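You operate a simulated robot arm through the tools that you are given. There is no shell and no other tool.

You are at the controls of a simulated robot arm. One attempt, no reset.

Task
Heat the heads to 210 C and seal the cup under them for 1.3 s.
Fine: set both knobs, switch the heat on, wait for the Ready lamp, press the seal button once, switch the heat off.

It is judged by the outcome, as a careful person would: the job done as asked, and still so three seconds after it is handed in. It fails if anything else is knocked over, pushed out of place, dropped, spilled or broken. Lids that push on must go on centred and level and be pressed home; caps that screw on are set level and turned clockwise until they are tight.

Robot
A 6-joint arm with a two-finger gripper, fixed in place. Base frame: the origin is on the floor under the middle of its stand, x ahead of it, y to its left, z up. Units: mm, rad, N and s.
It reaches about 1572 mm from its shoulder. Its first joint turns from -2.897 to 2.897 rad. Payload 2.45 kg.
The TCP is the grasp point between the finger pads, 20 mm short of the fingertips. In the tool frame z runs along the fingers and y along their closing line. The gripper opens to 140 mm; its body begins 168 mm behind the TCP.
Orientation is that of the tool frame in the base frame, as a unit quaternion [x, y, z, w]. With the fingers straight down and closing along the base's y, the tool's x points along the base's -x, its y along +y and its z along -z.

Tools
- The arm moves only by the tool nudge_tool. Its argument "steps" is a list of rows, each a list of 3 entries, a list of its own where there are three numbers: the shift along the tool's x, y, z in mm, then the turn, a rotation vector about the tool's x, y, z in rad, then the finger opening in mm, from 0 to 140. In form: [[[x, y, z], [rx, ry, rz], claw], ...]. A call has 1 to 20 rows; each row is the pose to reach, as a shift and turn from the pose commanded when the call began, along the tool's axes at that moment. Each row takes 0.2 s and may step no farther than 50 mm and 0.15 rad from the row before; otherwise, or with a gripper value out of range, the whole call is refused. A pose out of reach is approached as far as the arm can. The call stops where the force on the tool passes 40 N (or 10 N more than at its start, if that is more) or the arm is blocked; 0.2 s more then pass. The fingers move at their own pace (about 45 mm/s each) and stop on an object; they squeeze with about 42 N. The grip force told is the motor's: it shows also when the fingers shut on nothing. Time passes only in rows, and 0.2 s behind the last, so rows that repeat a pose let the fingers close. It gives the time, the measured TCP pose, the force on the tool (base axes), the opening and the grip force at its end, in the units of the frame above (readings bear some noise), with the torque about the TCP (base axes, N m) and any sound that the robot's microphone picked up, and new pictures: "pictures" is both (left out), scene, wrist or none.
- Cameras (640 x 400 px; columns grow to the right, rows downward): "scene" is fixed at [47.3, -498.8, 1186.9]; the picture's right is [0.45, -0.89, 0.00], its down [-0.30, -0.15, -0.94] and it looks along [0.84, 0.42, -0.34] (base axes); focal length 339 px, centre (320, 200). "wrist" rides on the gripper at [78, 11, -209] in the tool frame; the picture's right is [-0.14, 0.99, 0.00], its down [-0.92, -0.13, -0.37] and it looks along [-0.37, -0.05, 0.93] (tool axes); focal length 280 px, centre (320, 200). There is no depth. A picture from a camera that has moved, and an enlarged one, comes with that camera's place and axes in the base frame and with its lens. The place of the scene camera against the robot may be out by one fixed shift of up to 12 mm in any direction.
- enlarge(camera, box): a new picture of the part [left, top, right, bottom] of that camera's present view, enlarged. The clock stands still meanwhile.
- hand_in(): hands the job in; it is judged then, once.

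Nothing tells you positions but the pictures and the camera data. Unless the task says otherwise, let go and move clear before handing in.

The tools are called after "Request:" by a JSON object that holds its "api" and its "payload". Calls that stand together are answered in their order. nudge_tool: Moves the arm, as the interface text tells. Its arguments: {"type":"object","properties":{"steps":{"type":"array","items":{"type":"array"}},"pictures":{"type":"string","enum":["both","scene","wrist","none"]}},"required":["steps"]} The other tools are called the same way: enlarge (camera, box) takes an enlarged picture of a part of a camera's view; hand_in () hands the job in.

At the start:

```text
clock: 0.0
position: [745.8, 66.7, 815.4]
orientation: [0.0, 1.0, 0.0, 0.0]
wrist_force: [0.1, 0.4, 0.7]
moment: [-0.02, -0.01, 0.02]
finger_gap: 139.9
grasp_force: 0.1
```

scene: 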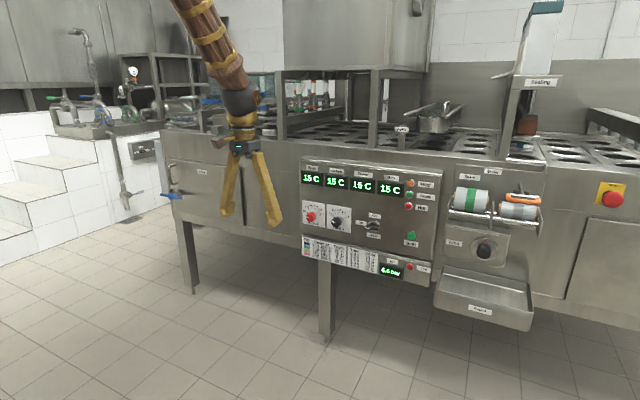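
wrist: 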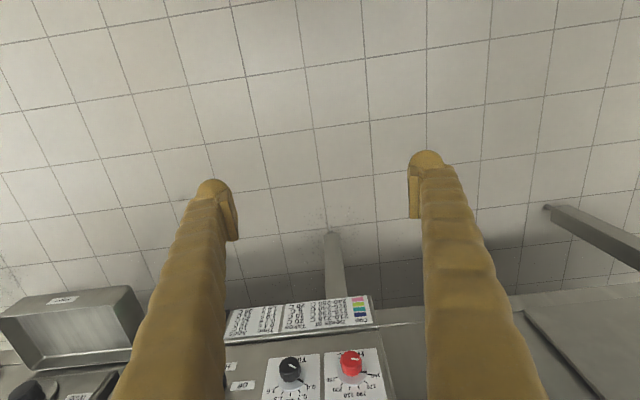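

I see a sealing machine with a control panel: two knobs (red for temperature, black for time), a switch, lamps, and a green button. I'll enlarge the panel first to read it.

Request:
{"api": "enlarge", "payload": {"camera": "scene", "box": [290, 150, 450, 290]}}

Request:
{"api": "enlarge", "payload": {"camera": "scene", "box": [295, 195, 375, 245]}}

Request:
{"api": "enlarge", "payload": {"camera": "scene", "box": [350, 170, 450, 250]}}

Request:
{"api": "enlarge", "payload": {"camera": "wrist", "box": [210, 280, 410, 400]}}

```text
2.86 times, centred on (370, 220) of scene
camera zoom: at [47.3, -498.8, 1186.9], right [0.45, -0.89, 0.0], down [-0.3, -0.15, -0.94], along [0.84, 0.42, -0.34], focal length 969 px, centre (177, 143)
```

zoom: 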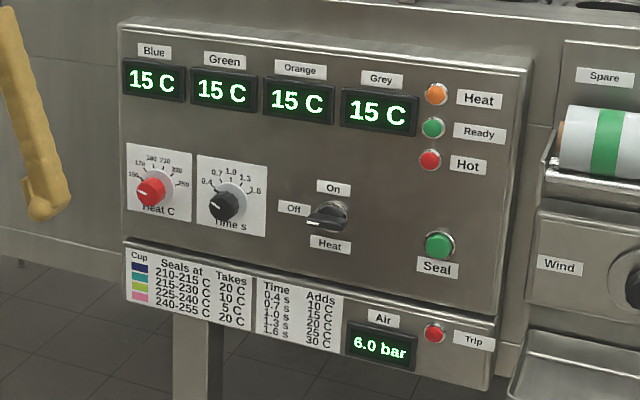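

```text
8.00 times, centred on (335, 220) of scene
camera zoom: at [47.3, -498.8, 1186.9], right [0.45, -0.89, 0.0], down [-0.3, -0.15, -0.94], along [0.84, 0.42, -0.34], focal length 2712 px, centre (200, 40)
```

zoom: 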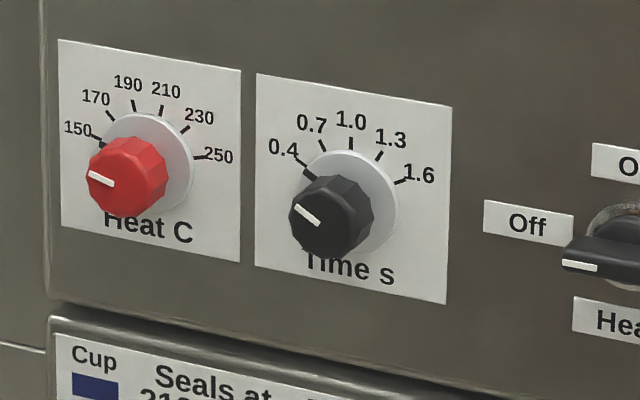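

```text
5.00 times, centred on (400, 210) of scene
camera zoom: at [47.3, -498.8, 1186.9], right [0.45, -0.89, 0.0], down [-0.3, -0.15, -0.94], along [0.84, 0.42, -0.34], focal length 1695 px, centre (-80, 150)
```

zoom: 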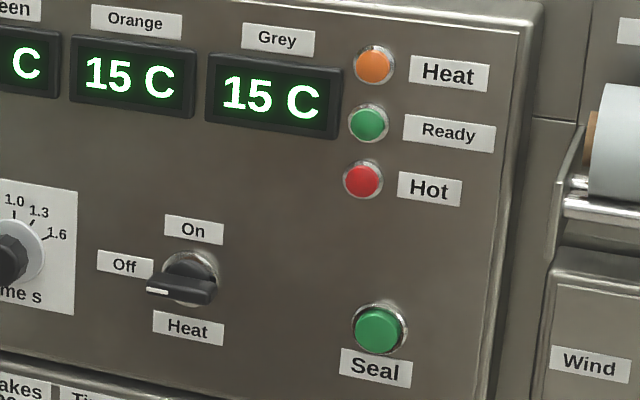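

```text
3.20 times, centred on (310, 340) of wrist
camera zoom: at [668.0, 77.3, 1026.2], right [0.14, 0.99, 0.0], down [0.92, -0.13, 0.37], along [0.37, -0.05, -0.93], focal length 897 px, centre (352, -248)
```

zoom: 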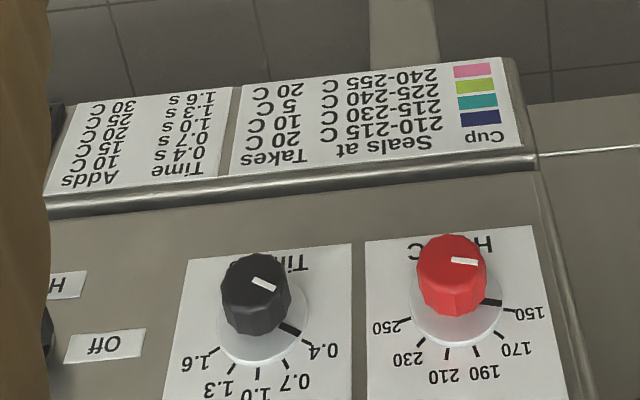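

The panel is a vertical face at about x≈1120. The red Heat knob cap is near (1099, 71, 683) and the black Time knob about 100 mm to its right. The rotary Heat switch and the Seal button are further right. Next I'll pitch the tool to face the panel, staying well back.

Request:
{"api": "nudge_tool", "payload": {"steps": [[[-9, 0, 10], [0, -0.14, 0], 120], [[-18, 0, 20], [0, -0.28, 0], 110], [[-27, 0, 30], [0, -0.42, 0], 100], [[-36, 0, 40], [0, -0.56, 0], 100], [[-45, 0, 50], [0, -0.7, 0], 100], [[-54, 0, 60], [0, -0.84, 0], 100], [[-63, 0, 70], [0, -0.98, 0], 100], [[-72, 0, 80], [0, -1.12, 0], 100], [[-81, 0, 90], [0, -1.26, 0], 100], [[-90, 0, 100], [0, -1.4, 0], 100], [[-97, 0, 112], [0, -1.5, 0], 100], [[-104, 0, 125], [0, -1.5708, 0], 100]], "pictures": "both"}}

```text
clock: 2.6
position: [849.6, 66.7, 692.1]
orientation: [0.0, 0.707, 0.0, 0.708]
wrist_force: [0.0, 0.3, 1.4]
moment: [0.0, 0.05, -0.02]
finger_gap: 100.2
grasp_force: 0.1
out of reach, approached as far as the arm can: row 3, 4
camera wrist: at [642.1, 78.2, 613.9], right [0.0, 0.99, 0.14], down [-0.37, -0.13, 0.92], along [0.93, -0.05, 0.37], focal length 280 px, centre (320, 200)
```

scene: 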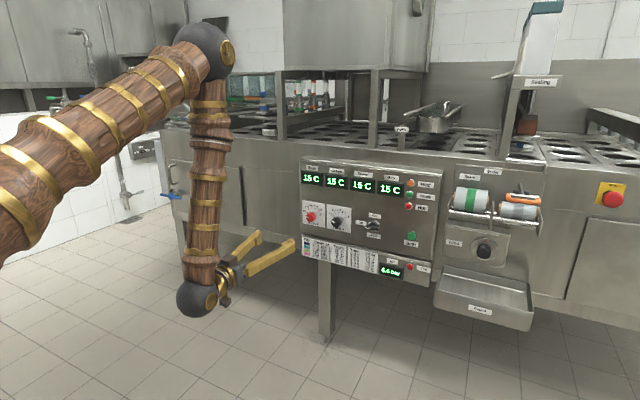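
wrist: 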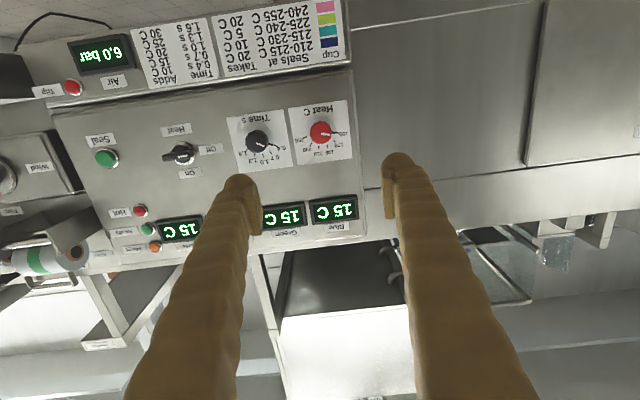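

The tool now faces the panel, and the wrist view shows it upside down. I'll enlarge the wrist view to locate the controls accurately.

Request:
{"api": "enlarge", "payload": {"camera": "wrist", "box": [220, 90, 360, 180]}}

Request:
{"api": "enlarge", "payload": {"camera": "wrist", "box": [80, 110, 240, 210]}}

Request:
{"api": "enlarge", "payload": {"camera": "scene", "box": [480, 0, 580, 160]}}

```text
4.44 times, centred on (290, 135) of wrist
camera zoom: at [642.1, 78.2, 613.9], right [0.0, 0.99, 0.14], down [-0.37, -0.13, 0.92], along [0.93, -0.05, 0.37], focal length 1246 px, centre (453, 489)
```

zoom: 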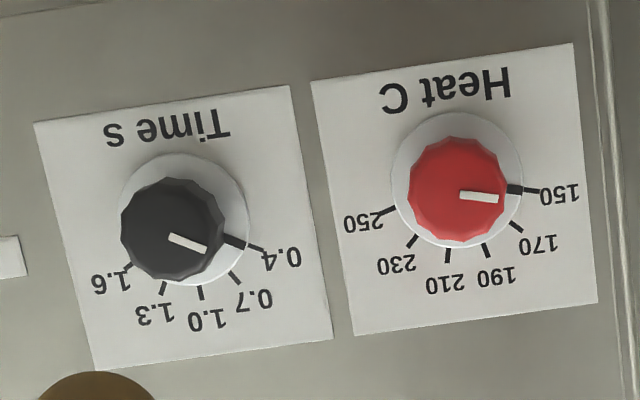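

```text
4.00 times, centred on (160, 160) of wrist
camera zoom: at [642.1, 78.2, 613.9], right [0.0, 0.99, 0.14], down [-0.37, -0.13, 0.92], along [0.93, -0.05, 0.37], focal length 1122 px, centre (960, 360)
```

zoom: 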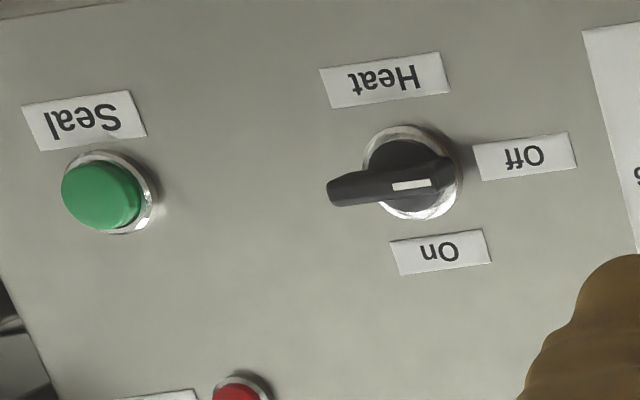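

```text
2.50 times, centred on (530, 80) of scene
camera zoom: at [47.3, -498.8, 1186.9], right [0.45, -0.89, 0.0], down [-0.3, -0.15, -0.94], along [0.84, 0.42, -0.34], focal length 848 px, centre (-205, 500)
```

zoom: 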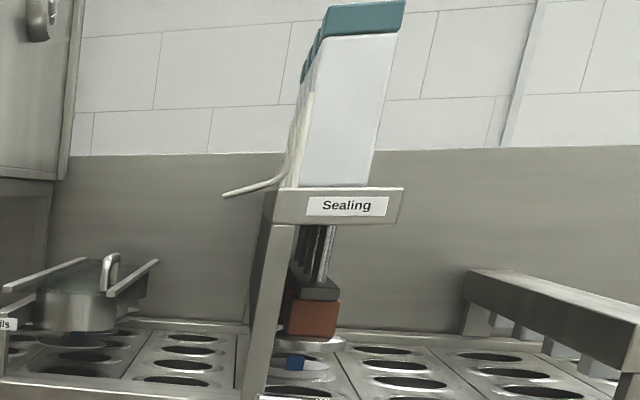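

The red knob axis is near (y 70.5, z 680.5) with its front face at x≈1102 and the panel at x≈1130. It points at 150 and needs about +90° clockwise to reach 210, and the Time knob needs about +90° from 0.4 to 1.3. I'll pre-roll −45° and approach to x≈1040.

Request:
{"api": "nudge_tool", "payload": {"steps": [[[2, 0.5, 32], [0, 0, -0.131], 90], [[4, 1.2, 64], [0, 0, -0.262], 80], [[6, 2, 96], [0, 0, -0.393], 70], [[8, 2.7, 128], [0, 0, -0.524], 70], [[10, 3.2, 160], [0, 0, -0.654], 70], [[11.6, 3.8, 190], [0, 0, -0.785], 70], [[11.6, 3.8, 190], [0, 0, -0.785], 70]], "pictures": "both"}}

```text
clock: 4.2
position: [1040.0, 71.2, 680.3]
orientation: [-0.27, 0.653, -0.272, 0.653]
wrist_force: [-0.1, -0.8, 0.0]
moment: [0.04, 0.01, 0.02]
finger_gap: 69.8
grasp_force: 0.0
camera wrist: at [831.7, 23.3, 618.0], right [0.0, 0.8, -0.6], down [-0.37, 0.56, 0.74], along [0.93, 0.22, 0.29], focal length 280 px, centre (320, 200)
```

scene: 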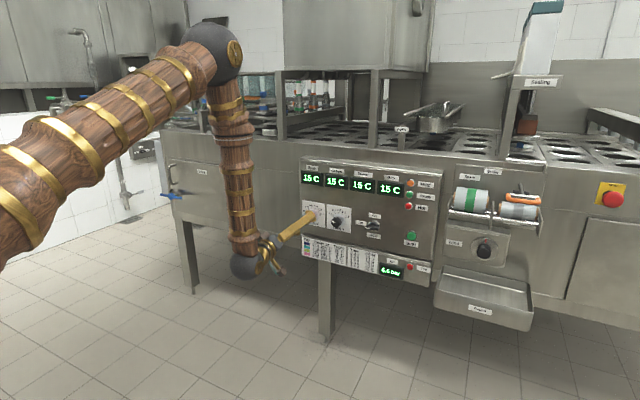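
wrist: 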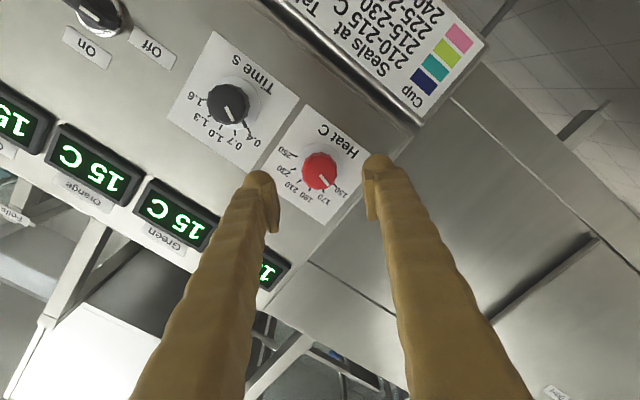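

Request:
{"api": "enlarge", "payload": {"camera": "wrist", "box": [230, 100, 420, 220]}}

Request:
{"api": "enlarge", "payload": {"camera": "scene", "box": [260, 180, 380, 280]}}

```text
3.33 times, centred on (325, 160) of wrist
camera zoom: at [831.7, 23.3, 618.0], right [0.0, 0.8, -0.6], down [-0.37, 0.56, 0.74], along [0.93, 0.22, 0.29], focal length 935 px, centre (303, 333)
```

zoom: 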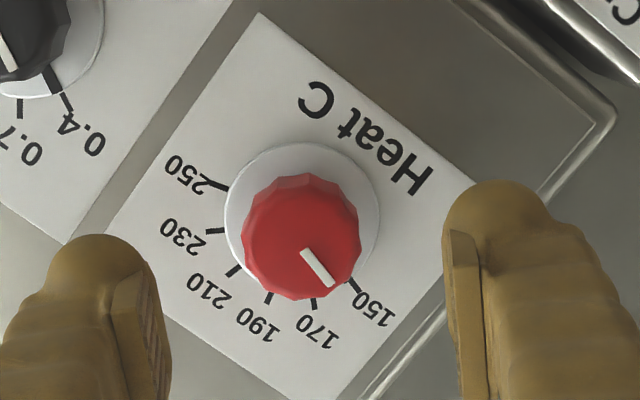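

```text
4.00 times, centred on (320, 230) of scene
camera zoom: at [47.3, -498.8, 1186.9], right [0.45, -0.89, 0.0], down [-0.3, -0.15, -0.94], along [0.84, 0.42, -0.34], focal length 1356 px, centre (320, 80)
```

zoom: 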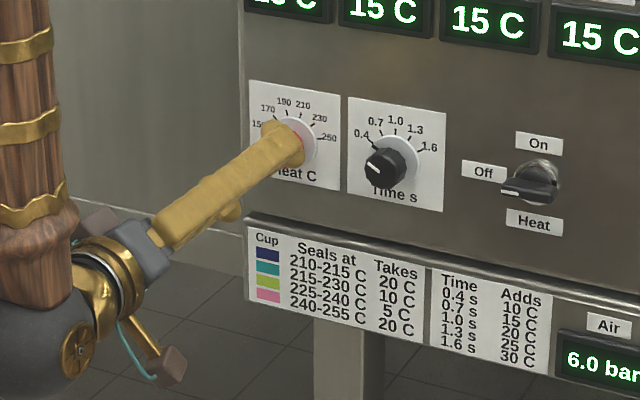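

TCP is centred on the red knob to within a millimetre. I'll advance 56 mm so the fingertips sit around x≈1116, then close on the knob.

Request:
{"api": "nudge_tool", "payload": {"steps": [[[0, 0, 20], [0, 0, 0], 70], [[0, 0, 40], [0, 0, 0], 70], [[0, 0, 50], [0, 0, 0], 70], [[0, 0, 56], [0, 0, 0], 70], [[0, 0, 56], [0, 0, 0], 70]], "pictures": "both"}}

```text
clock: 5.4
position: [1094.8, 69.4, 679.6]
orientation: [-0.271, 0.653, -0.27, 0.653]
wrist_force: [0.5, -0.3, -0.1]
moment: [0.01, 0.02, -0.01]
finger_gap: 70.0
grasp_force: 0.1
camera wrist: at [887.1, 22.5, 617.8], right [0.0, 0.8, -0.6], down [-0.37, 0.56, 0.74], along [0.93, 0.22, 0.29], focal length 280 px, centre (320, 200)
```

scene: 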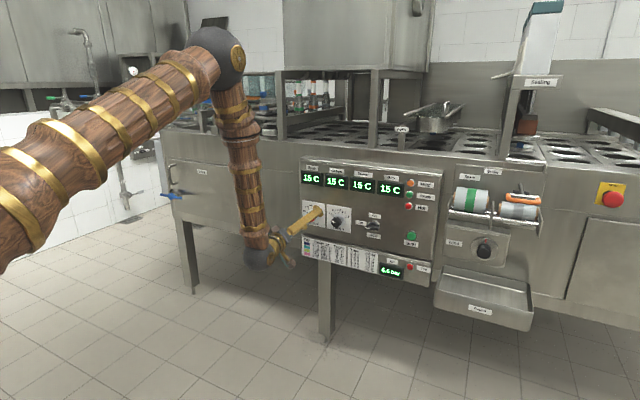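
wrist: 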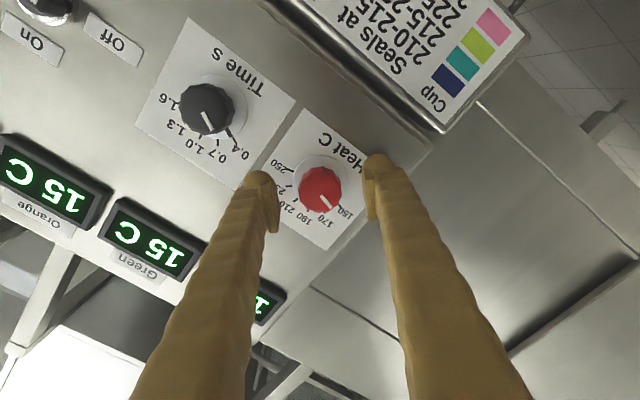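

The fingers straddle the red knob without contact. I'll zoom in to check depth before closing.

Request:
{"api": "enlarge", "payload": {"camera": "wrist", "box": [240, 120, 400, 220]}}

Request:
{"api": "enlarge", "payload": {"camera": "scene", "box": [280, 190, 360, 240]}}

```text
4.00 times, centred on (320, 170) of wrist
camera zoom: at [887.1, 22.5, 617.8], right [0.0, 0.8, -0.6], down [-0.37, 0.56, 0.74], along [0.93, 0.22, 0.29], focal length 1122 px, centre (320, 320)
```

zoom: 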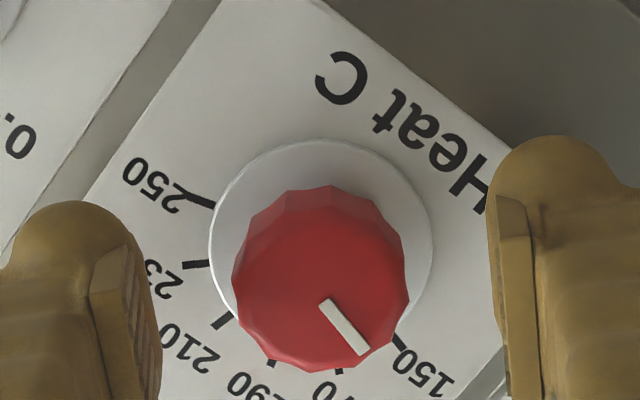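

```text
8.00 times, centred on (320, 215) of scene
camera zoom: at [47.3, -498.8, 1186.9], right [0.45, -0.89, 0.0], down [-0.3, -0.15, -0.94], along [0.84, 0.42, -0.34], focal length 2712 px, centre (320, 80)
```

zoom: 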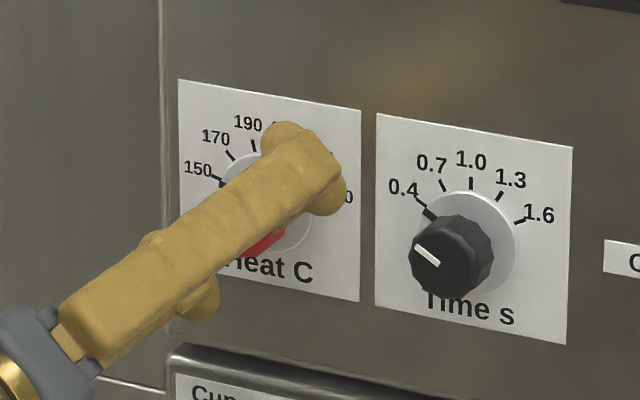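

Depth and centring look good. I'll go 4 mm deeper and close on the knob.

Request:
{"api": "nudge_tool", "payload": {"steps": [[[0, 0, 4], [0, 0, 0], 70], [[0, 0, 4], [0, 0, 0], 50], [[0, 0, 4], [0, 0, 0], 30], [[0, 0, 4], [0, 0, 0], 20], [[0, 0, 4], [0, 0, 0], 20], [[0, 0, 4], [0, 0, 0], 20]], "pictures": "wrist"}}

```text
clock: 6.8
position: [1099.4, 69.5, 680.8]
orientation: [-0.27, 0.653, -0.271, 0.653]
wrist_force: [4.9, -1.5, -1.1]
moment: [0.09, 0.02, -0.02]
finger_gap: 34.5
grasp_force: 45.2
camera wrist: at [891.5, 22.5, 617.7], right [0.0, 0.8, -0.6], down [-0.37, 0.56, 0.74], along [0.93, 0.22, 0.29], focal length 280 px, centre (320, 200)
```

wrist: 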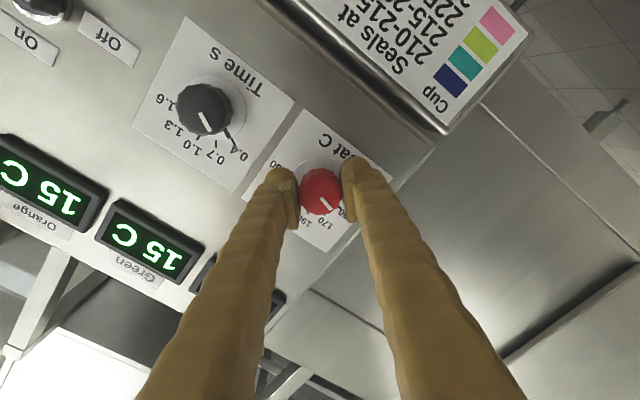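

The knob is gripped at 34.5 mm. I'll turn it clockwise to about 86°, then check the pointer before finishing.

Request:
{"api": "nudge_tool", "payload": {"steps": [[[0, 0, 0], [0, 0, 0.13], 20], [[0, 0, 0], [0, 0, 0.26], 20], [[0, 0, 0], [0, 0, 0.39], 20], [[0, 0, 0], [0, 0, 0.52], 20], [[0, 0, 0], [0, 0, 0.65], 20], [[0, 0, 0], [0, 0, 0.78], 20], [[0, 0, 0], [0, 0, 0.91], 20], [[0, 0, 0], [0, 0, 1.04], 20], [[0, 0, 0], [0, 0, 1.17], 20], [[0, 0, 0], [0, 0, 1.3], 20], [[0, 0, 0], [0, 0, 1.4], 20], [[0, 0, 0], [0, 0, 1.5], 20], [[0, 0, 0], [0, 0, 1.5], 20]], "pictures": "both"}}

```text
clock: 9.6
position: [1098.4, 71.4, 680.0]
orientation: [0.249, 0.662, 0.249, 0.662]
wrist_force: [20.0, 4.9, 0.2]
moment: [-0.01, -0.01, 0.04]
finger_gap: 34.3
grasp_force: 44.7
camera wrist: at [891.3, 130.0, 628.8], right [0.0, 0.66, 0.75], down [-0.37, -0.7, 0.61], along [0.93, -0.28, 0.24], focal length 280 px, centre (320, 200)
```

scene: 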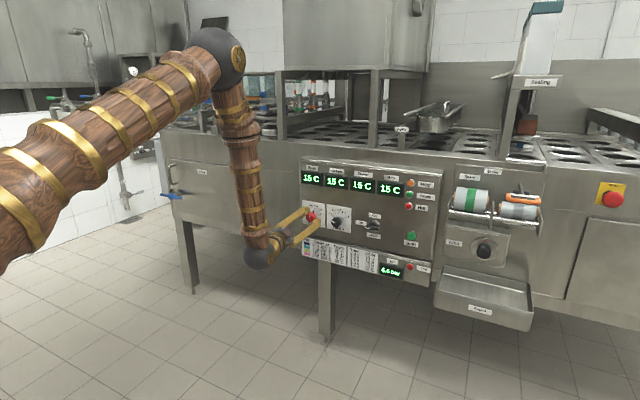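
wrist: 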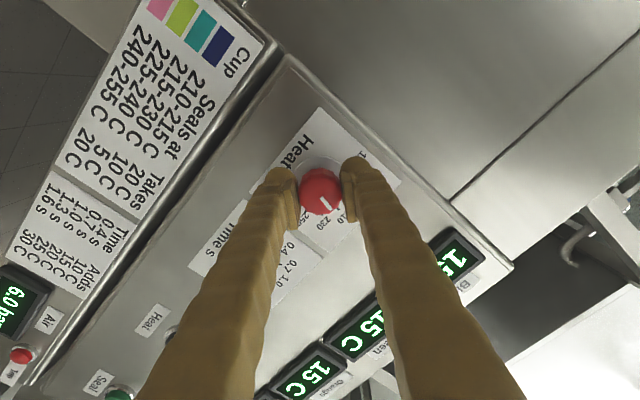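

Request:
{"api": "enlarge", "payload": {"camera": "wrist", "box": [260, 130, 400, 230]}}

Request:
{"api": "enlarge", "payload": {"camera": "scene", "box": [280, 190, 360, 240]}}

```text
4.00 times, centred on (330, 180) of wrist
camera zoom: at [891.3, 130.0, 628.8], right [0.0, 0.66, 0.75], down [-0.37, -0.7, 0.61], along [0.93, -0.28, 0.24], focal length 1122 px, centre (280, 280)
```

zoom: 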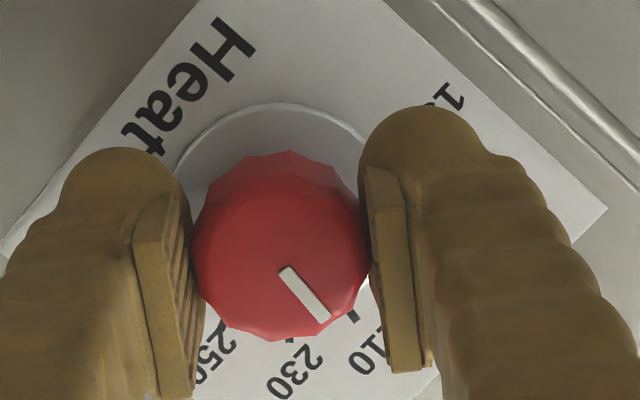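

```text
8.00 times, centred on (320, 215) of scene
camera zoom: at [47.3, -498.8, 1186.9], right [0.45, -0.89, 0.0], down [-0.3, -0.15, -0.94], along [0.84, 0.42, -0.34], focal length 2712 px, centre (320, 80)
```

zoom: 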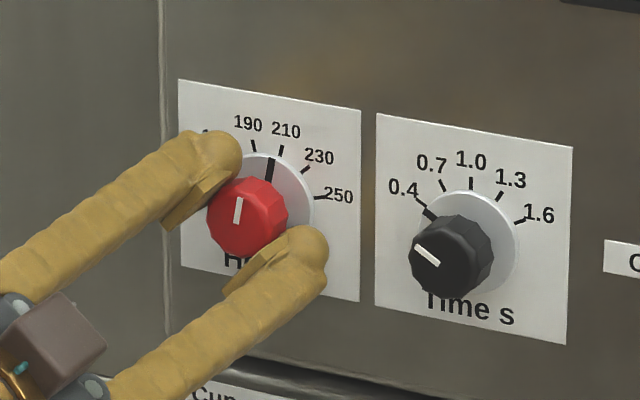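

The knob followed the turn, and the pointer sits just short of 210. I'll add the last 4° and look again before releasing.

Request:
{"api": "nudge_tool", "payload": {"steps": [[[0, 0, 0], [0, 0, 0.04], 20], [[0, 0, 0], [0, 0, 0.071], 20], [[0, 0, 0], [0, 0, 0.071], 20], [[0, 0, 0], [0, 0, 0.071], 20]], "pictures": "none"}}

Request:
{"api": "enlarge", "payload": {"camera": "scene", "box": [295, 195, 343, 225]}}

```text
clock: 10.6
position: [1098.3, 69.7, 679.4]
orientation: [0.271, 0.653, 0.272, 0.653]
wrist_force: [22.3, 0.2, -1.6]
moment: [-0.04, -0.01, 0.01]
finger_gap: 34.4
grasp_force: 45.6
```

```text
13.33 times, centred on (319, 210) of scene
camera zoom: at [47.3, -498.8, 1186.9], right [0.45, -0.89, 0.0], down [-0.3, -0.15, -0.94], along [0.84, 0.42, -0.34], focal length 4520 px, centre (333, 67)
```

zoom: 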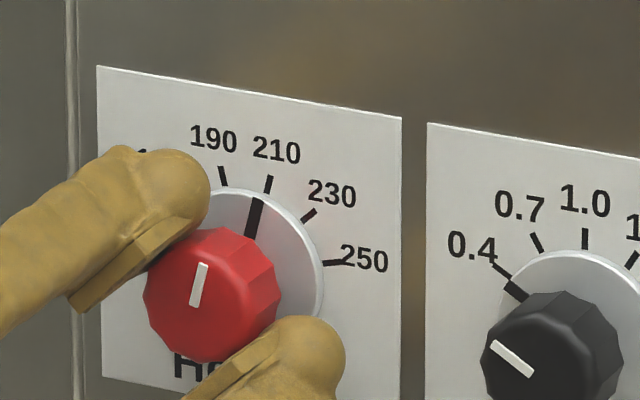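

The pointer lines up with 210. I'll release, back off, and check from the wrist camera.

Request:
{"api": "nudge_tool", "payload": {"steps": [[[0, 0, 0], [0, 0, 0], 50], [[0, 0, 0], [0, 0, 0], 70], [[0, 0, 0], [0, 0, 0], 70], [[0, 0, -20], [0, 0, 0], 70], [[0, 0, -40], [0, 0, 0], 70], [[0, 0, -60], [0, 0, 0], 70], [[0, 0, -100], [0, 0, 0], 70], [[0, 0, -100], [0, 0, 0], 70]], "pictures": "wrist"}}

Request:
{"api": "enlarge", "payload": {"camera": "wrist", "box": [260, 110, 400, 200]}}

Request:
{"api": "enlarge", "payload": {"camera": "scene", "box": [295, 195, 343, 225]}}

```text
clock: 12.4
position: [1001.1, 71.7, 678.3]
orientation: [0.271, 0.653, 0.272, 0.653]
wrist_force: [0.1, -0.8, 0.6]
moment: [-0.02, -0.01, -0.02]
finger_gap: 69.9
grasp_force: 0.1
camera wrist: at [792.0, 134.7, 632.0], right [0.0, 0.6, 0.8], down [-0.37, -0.74, 0.56], along [0.93, -0.29, 0.22], focal length 280 px, centre (320, 200)
```

wrist: 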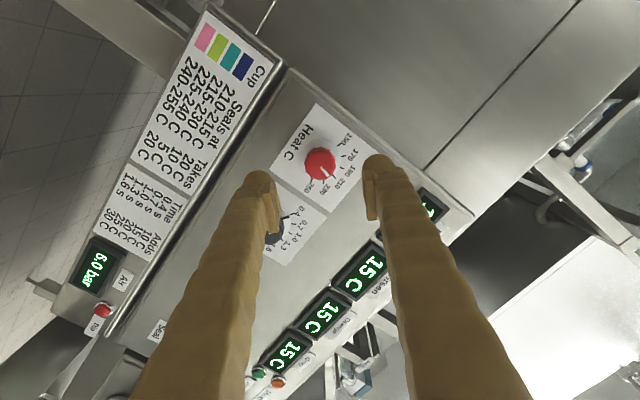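

```text
4.44 times, centred on (330, 155) of wrist
camera zoom: at [792.0, 134.7, 632.0], right [0.0, 0.6, 0.8], down [-0.37, -0.74, 0.56], along [0.93, -0.29, 0.22], focal length 1246 px, centre (276, 400)
```

zoom: 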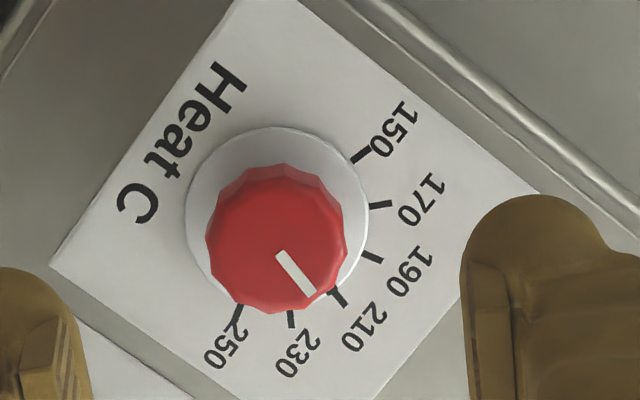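

```text
13.33 times, centred on (319, 210) of scene
camera zoom: at [47.3, -498.8, 1186.9], right [0.45, -0.89, 0.0], down [-0.3, -0.15, -0.94], along [0.84, 0.42, -0.34], focal length 4520 px, centre (333, 67)
```

zoom: 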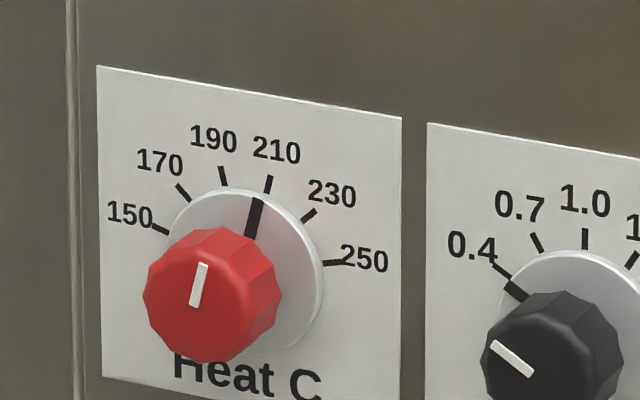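

The Heat knob reads 210. Next is the Time knob at about (y −37, z 680.5). I'll move across and roll back to −45° on the way.

Request:
{"api": "nudge_tool", "payload": {"steps": [[[-6.4, -6.2, 0], [0, 0, -0.131], 70], [[-12.9, -12.5, 0], [0, 0, -0.262], 70], [[-19.3, -18.7, 0], [0, 0, -0.393], 70], [[-25.7, -24.9, 0], [0, 0, -0.524], 70], [[-32.2, -31.2, 0], [0, 0, -0.654], 70], [[-38.6, -37.4, 0], [0, 0, -0.785], 70], [[-45, -43.6, 5], [0, 0, -0.916], 70], [[-51.5, -49.9, 10], [0, 0, -1.047], 70], [[-57.9, -56.1, 18], [0, 0, -1.178], 70], [[-64.3, -62.3, 26], [0, 0, -1.309], 70], [[-70.8, -68.6, 34], [0, 0, -1.44], 70], [[-77.2, -74.8, 40], [0, 0, -1.571], 70], [[-77.2, -74.8, 40], [0, 0, -1.571], 70]], "pictures": "wrist"}}

Request:
{"api": "enlarge", "payload": {"camera": "wrist", "box": [230, 100, 420, 220]}}

```text
clock: 15.2
position: [1038.6, -37.1, 681.0]
orientation: [-0.271, 0.653, -0.27, 0.653]
wrist_force: [-0.2, 0.5, 0.2]
moment: [0.01, 0.02, -0.02]
finger_gap: 69.9
grasp_force: 0.1
camera wrist: at [831.6, -85.3, 618.9], right [0.0, 0.8, -0.6], down [-0.37, 0.56, 0.74], along [0.93, 0.22, 0.29], focal length 280 px, centre (320, 200)
```

wrist: 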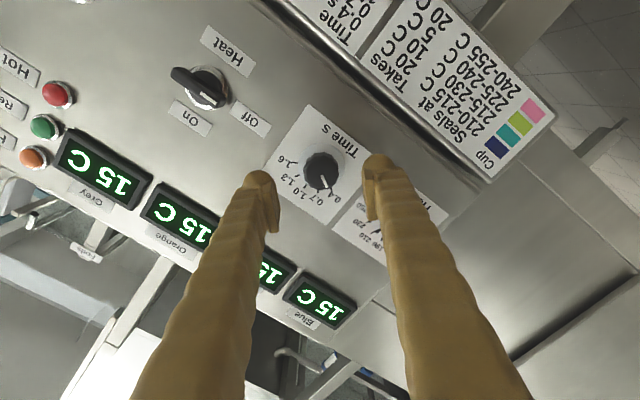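

```text
3.33 times, centred on (325, 160) of wrist
camera zoom: at [831.6, -85.3, 618.9], right [0.0, 0.8, -0.6], down [-0.37, 0.56, 0.74], along [0.93, 0.22, 0.29], focal length 935 px, centre (303, 333)
```

zoom: 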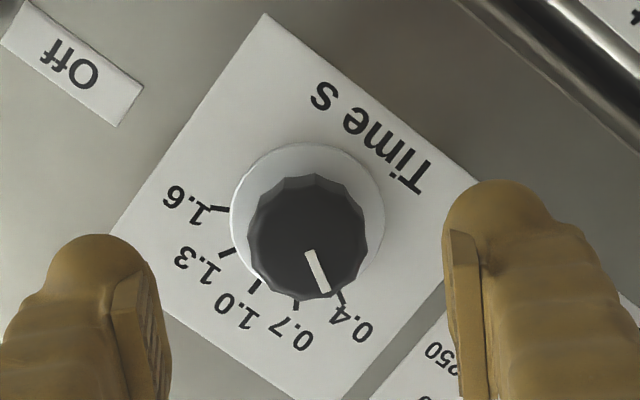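

The black knob is about 1.7 mm off along the closing line, so I'll correct that, advance 60 mm, and close.

Request:
{"api": "nudge_tool", "payload": {"steps": [[[0, 1.7, 15], [0, 0, 0], 70], [[0, 1.7, 30], [0, 0, 0], 70], [[0, 1.7, 45], [0, 0, 0], 70], [[0, 1.7, 55], [0, 0, 0], 70], [[0, 1.7, 60], [0, 0, 0], 70], [[0, 1.7, 60], [0, 0, 0], 50], [[0, 1.7, 60], [0, 0, 0], 30], [[0, 1.7, 60], [0, 0, 0], 20], [[0, 1.7, 60], [0, 0, 0], 20], [[0, 1.7, 60], [0, 0, 0], 20]], "pictures": "wrist"}}

```text
clock: 17.4
position: [1100.0, -36.9, 680.7]
orientation: [-0.27, 0.653, -0.27, 0.654]
wrist_force: [-0.9, -18.2, 14.7]
moment: [0.11, -0.16, -0.19]
finger_gap: 34.5
grasp_force: 44.7
camera wrist: at [891.8, -83.6, 617.8], right [0.0, 0.8, -0.6], down [-0.37, 0.56, 0.74], along [0.93, 0.22, 0.3], focal length 280 px, centre (320, 200)
```

wrist: 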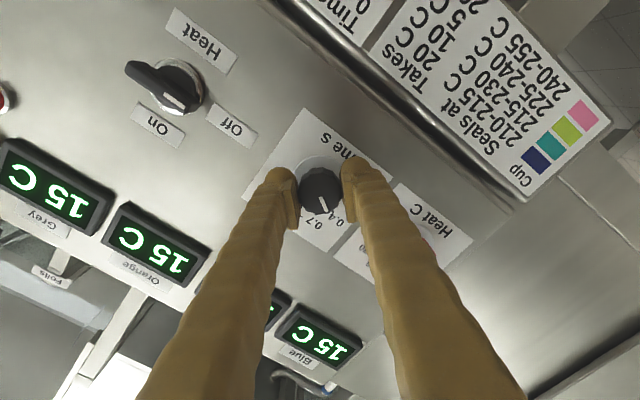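

The knob is gripped, but about 23 N of sideways force shows I over-corrected. I'll shift back about 1 mm along tool y to relieve it.

Request:
{"api": "nudge_tool", "payload": {"steps": [[[0, -0.5, 0], [0, 0, 0], 20], [[0, -1.0, 0], [0, 0, 0], 20], [[0, -1.0, 0], [0, 0, 0], 20]], "pictures": "none"}}

```text
clock: 18.2
position: [1099.1, -36.8, 679.8]
orientation: [-0.27, 0.654, -0.27, 0.653]
wrist_force: [14.2, -18.1, 4.9]
moment: [0.19, 0.04, -0.19]
finger_gap: 34.5
grasp_force: 44.9
```

Request:
{"api": "nudge_tool", "payload": {"steps": [[[0, -0.8, 0], [0, 0, 0], 20], [[0, -1.5, 0], [0, 0, 0], 20], [[0, -1.5, 0], [0, 0, 0], 20]], "pictures": "none"}}

```text
clock: 19.0
position: [1098.7, -36.4, 679.9]
orientation: [-0.271, 0.654, -0.27, 0.653]
wrist_force: [30.1, -4.0, -18.8]
moment: [0.18, 0.3, -0.1]
finger_gap: 34.4
grasp_force: 44.9
```

Side forces persist at small offsets, so I'll re-open, set the centre between the two trial positions, and grip again with low side load.

Request:
{"api": "nudge_tool", "payload": {"steps": [[[0, 0, 0], [0, 0, 0], 50], [[0, 0.8, 0], [0, 0, 0], 60], [[0, 0.8, 0], [0, 0, 0], 60], [[0, 0.8, 0], [0, 0, 0], 60]], "pictures": "wrist"}}

Request:
{"api": "enlarge", "payload": {"camera": "wrist", "box": [240, 120, 400, 220]}}

```text
clock: 20.0
position: [1099.4, -37.3, 681.9]
orientation: [-0.271, 0.653, -0.269, 0.653]
wrist_force: [0.0, -0.9, 0.3]
moment: [0.01, -0.01, -0.02]
finger_gap: 60.1
grasp_force: 0.0
camera wrist: at [891.5, -84.3, 619.3], right [0.0, 0.8, -0.6], down [-0.37, 0.56, 0.74], along [0.93, 0.22, 0.29], focal length 280 px, centre (320, 200)
```

wrist: 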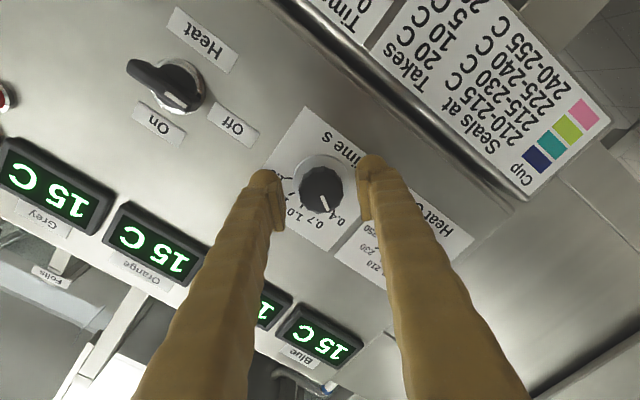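

```text
4.00 times, centred on (320, 170) of wrist
camera zoom: at [891.5, -84.3, 619.3], right [0.0, 0.8, -0.6], down [-0.37, 0.56, 0.74], along [0.93, 0.22, 0.29], focal length 1122 px, centre (320, 320)
```

zoom: 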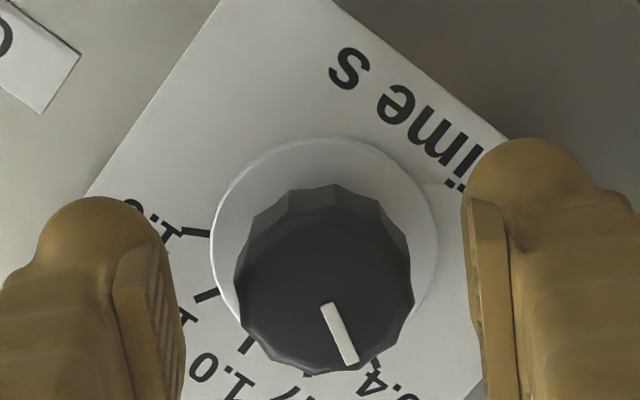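

Request:
{"api": "nudge_tool", "payload": {"steps": [[[0, 0, 0], [0, 0, 0], 45], [[0, 0, 0], [0, 0, 0], 30], [[0, 0, 0], [0, 0, 0], 20], [[0, 0, 0], [0, 0, 0], 20], [[0, 0, 0], [0, 0, 0], 20]], "pictures": "none"}}

```text
clock: 21.2
position: [1098.6, -37.0, 680.3]
orientation: [-0.271, 0.654, -0.27, 0.653]
wrist_force: [5.4, 13.0, -10.7]
moment: [0.16, 0.1, 0.11]
finger_gap: 34.6
grasp_force: 44.6
```

Request:
{"api": "nudge_tool", "payload": {"steps": [[[0, 0.6, 0], [0, 0, 0], 20], [[0, 0.6, 0], [0, 0, 0], 20]], "pictures": "none"}}

```text
clock: 21.8
position: [1099.1, -36.7, 680.4]
orientation: [-0.27, 0.653, -0.271, 0.654]
wrist_force: [3.4, 9.9, -11.2]
moment: [0.18, 0.11, 0.08]
finger_gap: 34.6
grasp_force: 44.5
```

Side load is down to about 15 N. I'll turn clockwise about 86°, then check.

Request:
{"api": "nudge_tool", "payload": {"steps": [[[0, 0, 0], [0, 0, 0.13], 20], [[0, 0, 0], [0, 0, 0.26], 20], [[0, 0, 0], [0, 0, 0.39], 20], [[0, 0, 0], [0, 0, 0.52], 20], [[0, 0, 0], [0, 0, 0.65], 20], [[0, 0, 0], [0, 0, 0.78], 20], [[0, 0, 0], [0, 0, 0.91], 20], [[0, 0, 0], [0, 0, 1.04], 20], [[0, 0, 0], [0, 0, 1.17], 20], [[0, 0, 0], [0, 0, 1.3], 20], [[0, 0, 0], [0, 0, 1.4], 20], [[0, 0, 0], [0, 0, 1.5], 20], [[0, 0, 0], [0, 0, 1.571], 20], [[0, 0, 0], [0, 0, 1.571], 20]], "pictures": "both"}}

Request:
{"api": "enlarge", "payload": {"camera": "scene", "box": [315, 198, 363, 228]}}

```text
clock: 24.8
position: [1097.5, -37.4, 680.6]
orientation: [0.272, 0.653, 0.271, 0.653]
wrist_force: [-14.8, -4.5, -0.9]
moment: [0.01, -0.01, -0.05]
finger_gap: 34.4
grasp_force: 44.9
camera wrist: at [891.5, 25.8, 634.1], right [0.0, 0.6, 0.8], down [-0.37, -0.74, 0.56], along [0.93, -0.29, 0.22], focal length 280 px, centre (320, 200)
```

scene: 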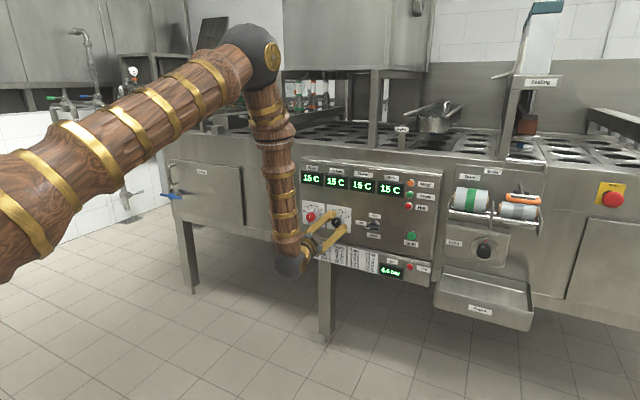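
wrist: 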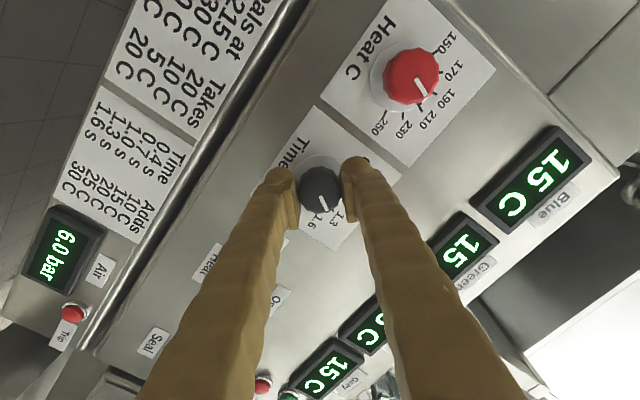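

```text
13.33 times, centred on (339, 213) of scene
camera zoom: at [47.3, -498.8, 1186.9], right [0.45, -0.89, 0.0], down [-0.3, -0.15, -0.94], along [0.84, 0.42, -0.34], focal length 4520 px, centre (67, 27)
```

zoom: 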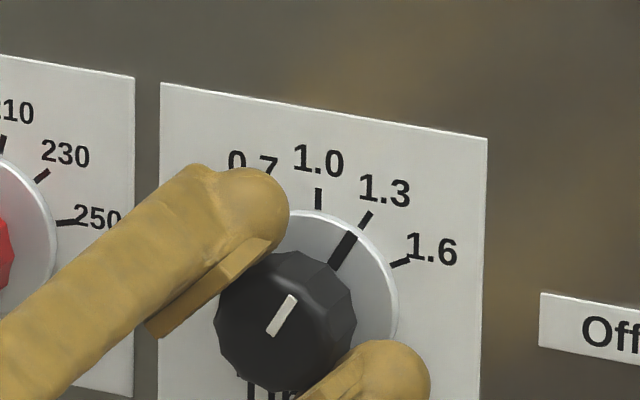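

The Time pointer lines up with 1.3. I'll release, back away, and verify both knobs.

Request:
{"api": "nudge_tool", "payload": {"steps": [[[0, 0, 0], [0, 0, 0], 50], [[0, 0, 0], [0, 0, 0], 70], [[0, 0, 0], [0, 0, 0], 70], [[0, 0, -20], [0, 0, 0], 70], [[0, 0, -40], [0, 0, 0], 70], [[0, 0, -60], [0, 0, 0], 70], [[0, 0, -100], [0, 0, 0], 70], [[0, 0, -100], [0, 0, 0], 70]], "pictures": "wrist"}}

Request:
{"api": "enlarge", "payload": {"camera": "wrist", "box": [260, 90, 400, 180]}}

Request:
{"api": "enlarge", "payload": {"camera": "scene", "box": [300, 195, 364, 235]}}

Request:
{"api": "enlarge", "payload": {"camera": "scene", "box": [350, 200, 430, 250]}}

```text
clock: 26.6
position: [998.5, -37.3, 680.4]
orientation: [0.271, 0.653, 0.27, 0.653]
wrist_force: [-0.7, -0.9, -0.2]
moment: [0.0, -0.01, -0.01]
finger_gap: 70.2
grasp_force: 0.0
camera wrist: at [790.5, 26.1, 633.5], right [0.0, 0.6, 0.8], down [-0.37, -0.74, 0.56], along [0.93, -0.29, 0.22], focal length 280 px, centre (320, 200)
```

wrist: 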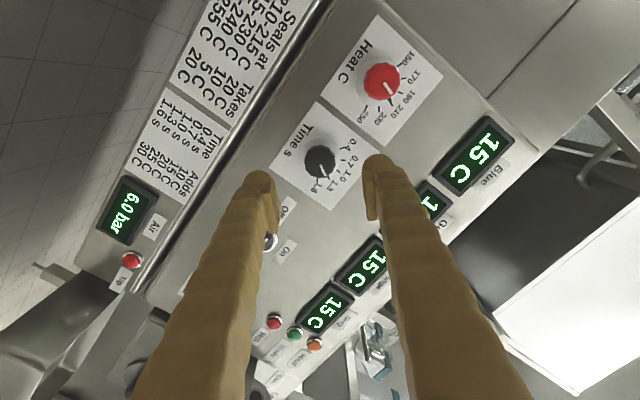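

```text
4.44 times, centred on (330, 135) of wrist
camera zoom: at [790.5, 26.1, 633.5], right [0.0, 0.6, 0.8], down [-0.37, -0.74, 0.56], along [0.93, -0.29, 0.22], focal length 1246 px, centre (276, 489)
```

zoom: 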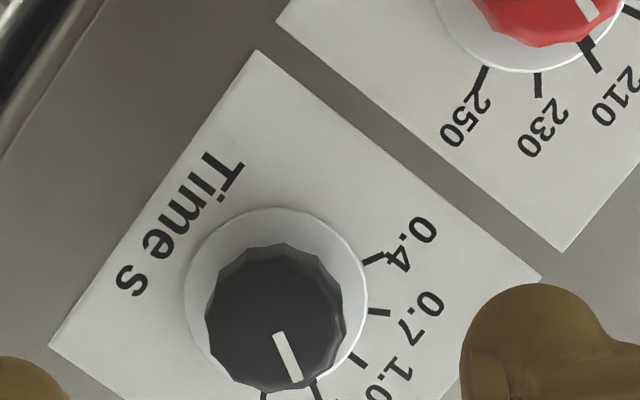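

```text
10.00 times, centred on (332, 215) of scene
camera zoom: at [47.3, -498.8, 1186.9], right [0.45, -0.89, 0.0], down [-0.3, -0.15, -0.94], along [0.84, 0.42, -0.34], focal length 3390 px, centre (200, 50)
```

zoom: 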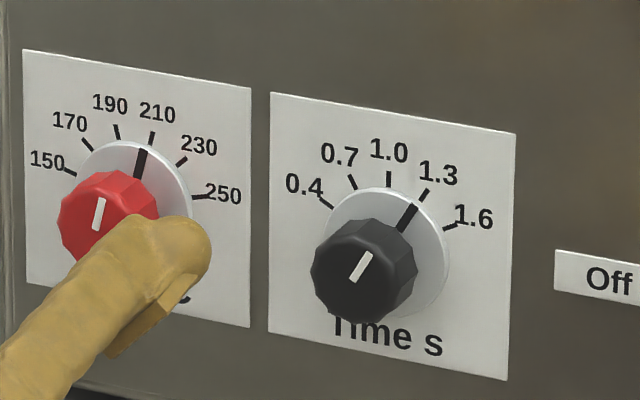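

```text
8.00 times, centred on (390, 225) of scene
camera zoom: at [47.3, -498.8, 1186.9], right [0.45, -0.89, 0.0], down [-0.3, -0.15, -0.94], along [0.84, 0.42, -0.34], focal length 2712 px, centre (-240, 0)
```

zoom: 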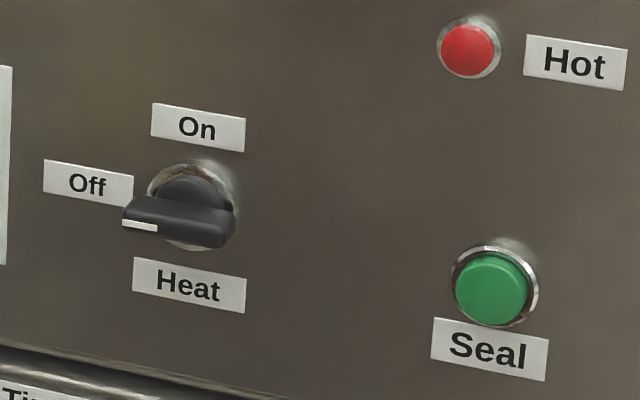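

Both knobs are set: Heat 210, Time 1.3. The Heat switch is a horizontal bar at about (y −174, z 685), pointing at Off, and turns 90° clockwise to On. I'll move in front of it with the roll at −90° so the fingers close vertically.

Request:
{"api": "nudge_tool", "payload": {"steps": [[[-5.55, -5.19, 0], [0, 0, -0.1309], 70], [[-11.1, -10.38, 0], [0, 0, -0.2618], 70], [[-16.65, -15.57, 0], [0, 0, -0.3927], 70], [[-22.2, -20.76, 0], [0, 0, -0.5236], 70], [[-27.75, -25.95, 0], [0, 0, -0.6545], 70], [[-33.3, -31.13, 0], [0, 0, -0.7854], 70], [[-38.85, -36.32, 0], [0, 0, -0.9163], 70], [[-44.4, -41.5, 0], [0, 0, -1.0472], 70], [[-49.95, -46.7, 4], [0, 0, -1.1781], 70], [[-55.5, -51.9, 8], [0, 0, -1.309], 70], [[-61.05, -57.1, 12], [0, 0, -1.4399], 70], [[-66.6, -62.3, 16], [0, 0, -1.5708], 70], [[-72.15, -67.5, 20], [0, 0, -1.7017], 70], [[-77.7, -72.6, 24], [0, 0, -1.8326], 70], [[-83.25, -77.8, 28], [0, 0, -1.9635], 70], [[-88.8, -83, 32], [0, 0, -2.0944], 70], [[-94.35, -88.2, 36], [0, 0, -2.2253], 70], [[-99.9, -93.4, 40], [0, 0, -2.3562], 70], [[-99.9, -93.4, 40], [0, 0, -2.3562], 70]], "pictures": "both"}}

Request:
{"api": "enlarge", "payload": {"camera": "wrist", "box": [230, 100, 420, 220]}}

```text
clock: 30.6
position: [1039.6, -174.3, 683.0]
orientation: [-0.5, 0.5, -0.5, 0.5]
wrist_force: [-0.8, 0.1, 0.3]
moment: [0.02, -0.02, 0.0]
finger_gap: 70.4
grasp_force: 0.1
camera wrist: at [831.9, -252.0, 673.9], right [0.0, 0.14, -0.99], down [-0.37, 0.92, 0.13], along [0.93, 0.37, 0.05], focal length 280 px, centre (320, 200)
```

scene: 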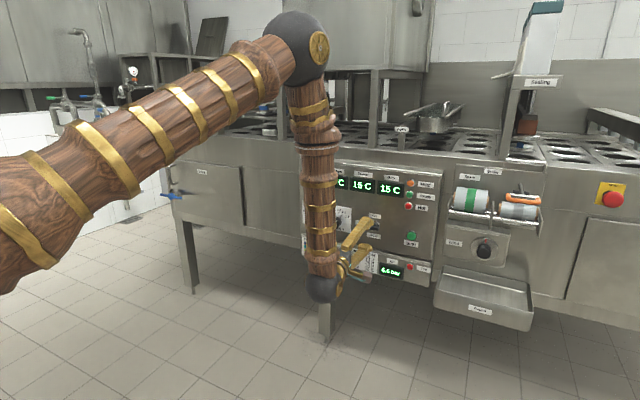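
wrist: 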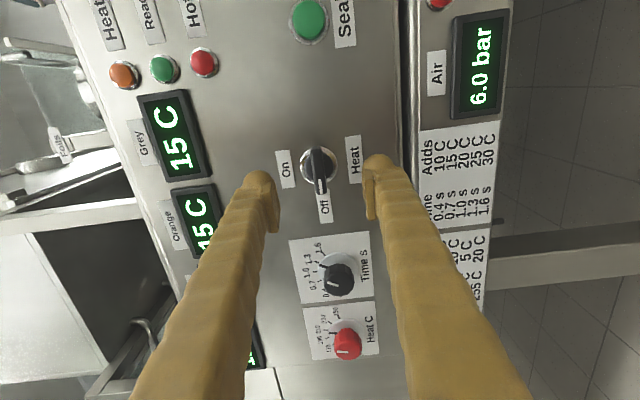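

```text
3.33 times, centred on (325, 160) of wrist
camera zoom: at [831.9, -252.0, 673.9], right [0.0, 0.14, -0.99], down [-0.37, 0.92, 0.13], along [0.93, 0.37, 0.05], focal length 935 px, centre (303, 333)
```

zoom: 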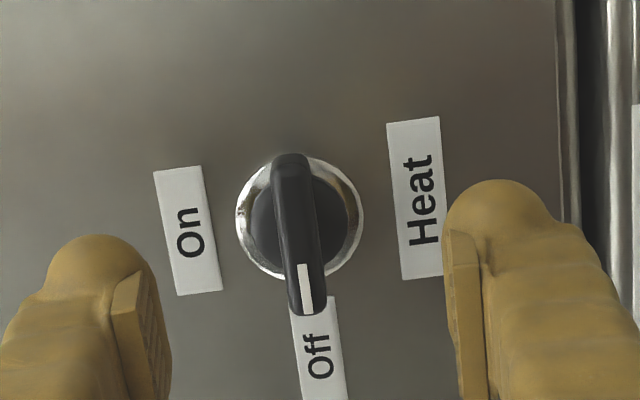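

I'm centred on the switch bar, about 13 mm thick with its front at x≈1107. I'll advance so the fingertips reach x≈1118 and close on the bar.

Request:
{"api": "nudge_tool", "payload": {"steps": [[[0, 0, 15], [0, 0, 0], 70], [[0, 0, 30], [0, 0, 0], 60], [[0, 0, 45], [0, 0, 0], 50], [[0, 0, 55], [0, 0, 0], 50], [[0, 0, 59], [0, 0, 0], 50], [[0, 0, 59], [0, 0, 0], 50]], "pictures": "both"}}

Request:
{"api": "enlarge", "payload": {"camera": "wrist", "box": [240, 120, 400, 220]}}

Request:
{"api": "enlarge", "payload": {"camera": "scene", "box": [330, 200, 410, 250]}}

```text
clock: 32.0
position: [1097.8, -172.8, 685.1]
orientation: [-0.499, 0.5, -0.5, 0.501]
wrist_force: [-0.3, -0.4, 0.2]
moment: [0.0, -0.01, 0.01]
finger_gap: 49.9
grasp_force: 0.1
camera wrist: at [890.5, -251.9, 675.3], right [0.0, 0.14, -0.99], down [-0.37, 0.92, 0.13], along [0.93, 0.37, 0.05], focal length 280 px, centre (320, 200)
```

scene: 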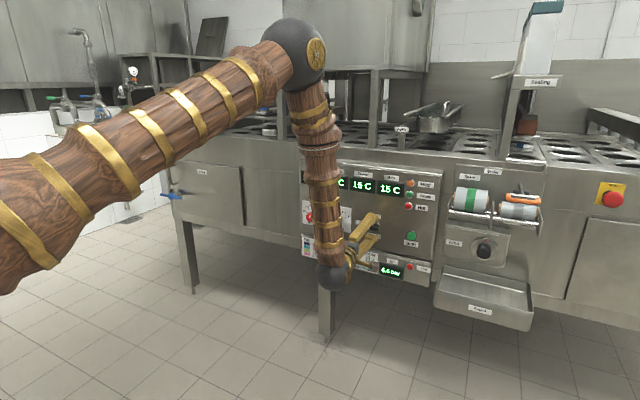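
wrist: 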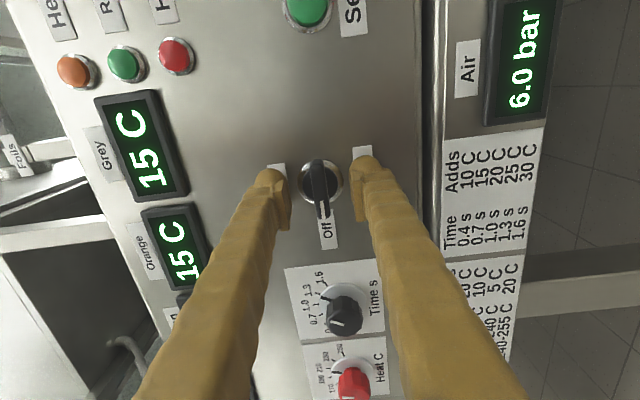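

```text
4.00 times, centred on (320, 170) of wrist
camera zoom: at [890.5, -251.9, 675.3], right [0.0, 0.14, -0.99], down [-0.37, 0.92, 0.13], along [0.93, 0.37, 0.05], focal length 1122 px, centre (320, 320)
```

zoom: 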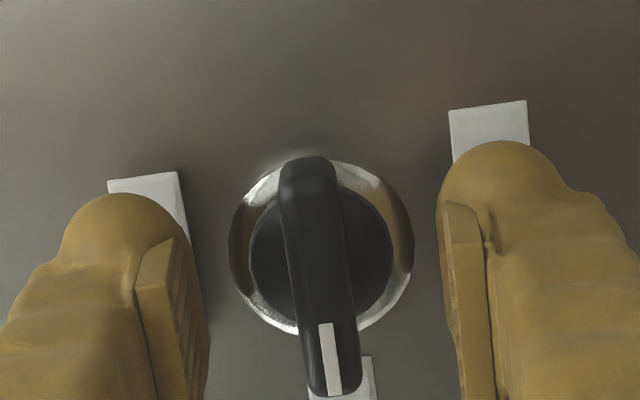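

```text
8.00 times, centred on (370, 225) of scene
camera zoom: at [47.3, -498.8, 1186.9], right [0.45, -0.89, 0.0], down [-0.3, -0.15, -0.94], along [0.84, 0.42, -0.34], focal length 2712 px, centre (-80, 0)
```

zoom: 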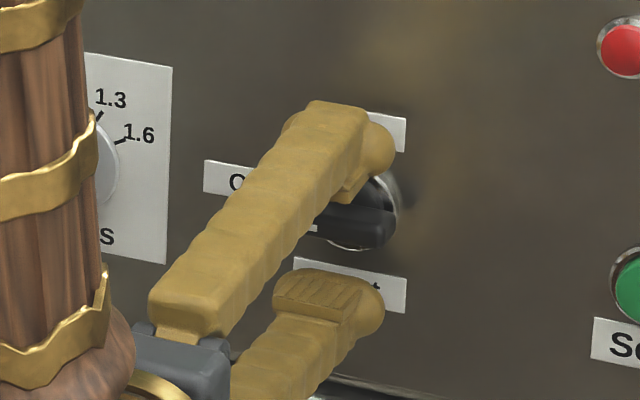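

The fingers straddle the bar well. I'll close on it now.

Request:
{"api": "nudge_tool", "payload": {"steps": [[[0, 0, 0], [0, 0, 0], 35], [[0, 0, 0], [0, 0, 0], 20], [[0, 0, 0], [0, 0, 0], 5], [[0, 0, 0], [0, 0, 0], 5], [[0, 0, 0], [0, 0, 0], 5]], "pictures": "none"}}

```text
clock: 33.2
position: [1097.8, -175.0, 684.8]
orientation: [-0.499, 0.501, -0.5, 0.5]
wrist_force: [6.2, -1.3, -6.2]
moment: [0.04, 0.07, -0.02]
finger_gap: 11.2
grasp_force: 38.2
```

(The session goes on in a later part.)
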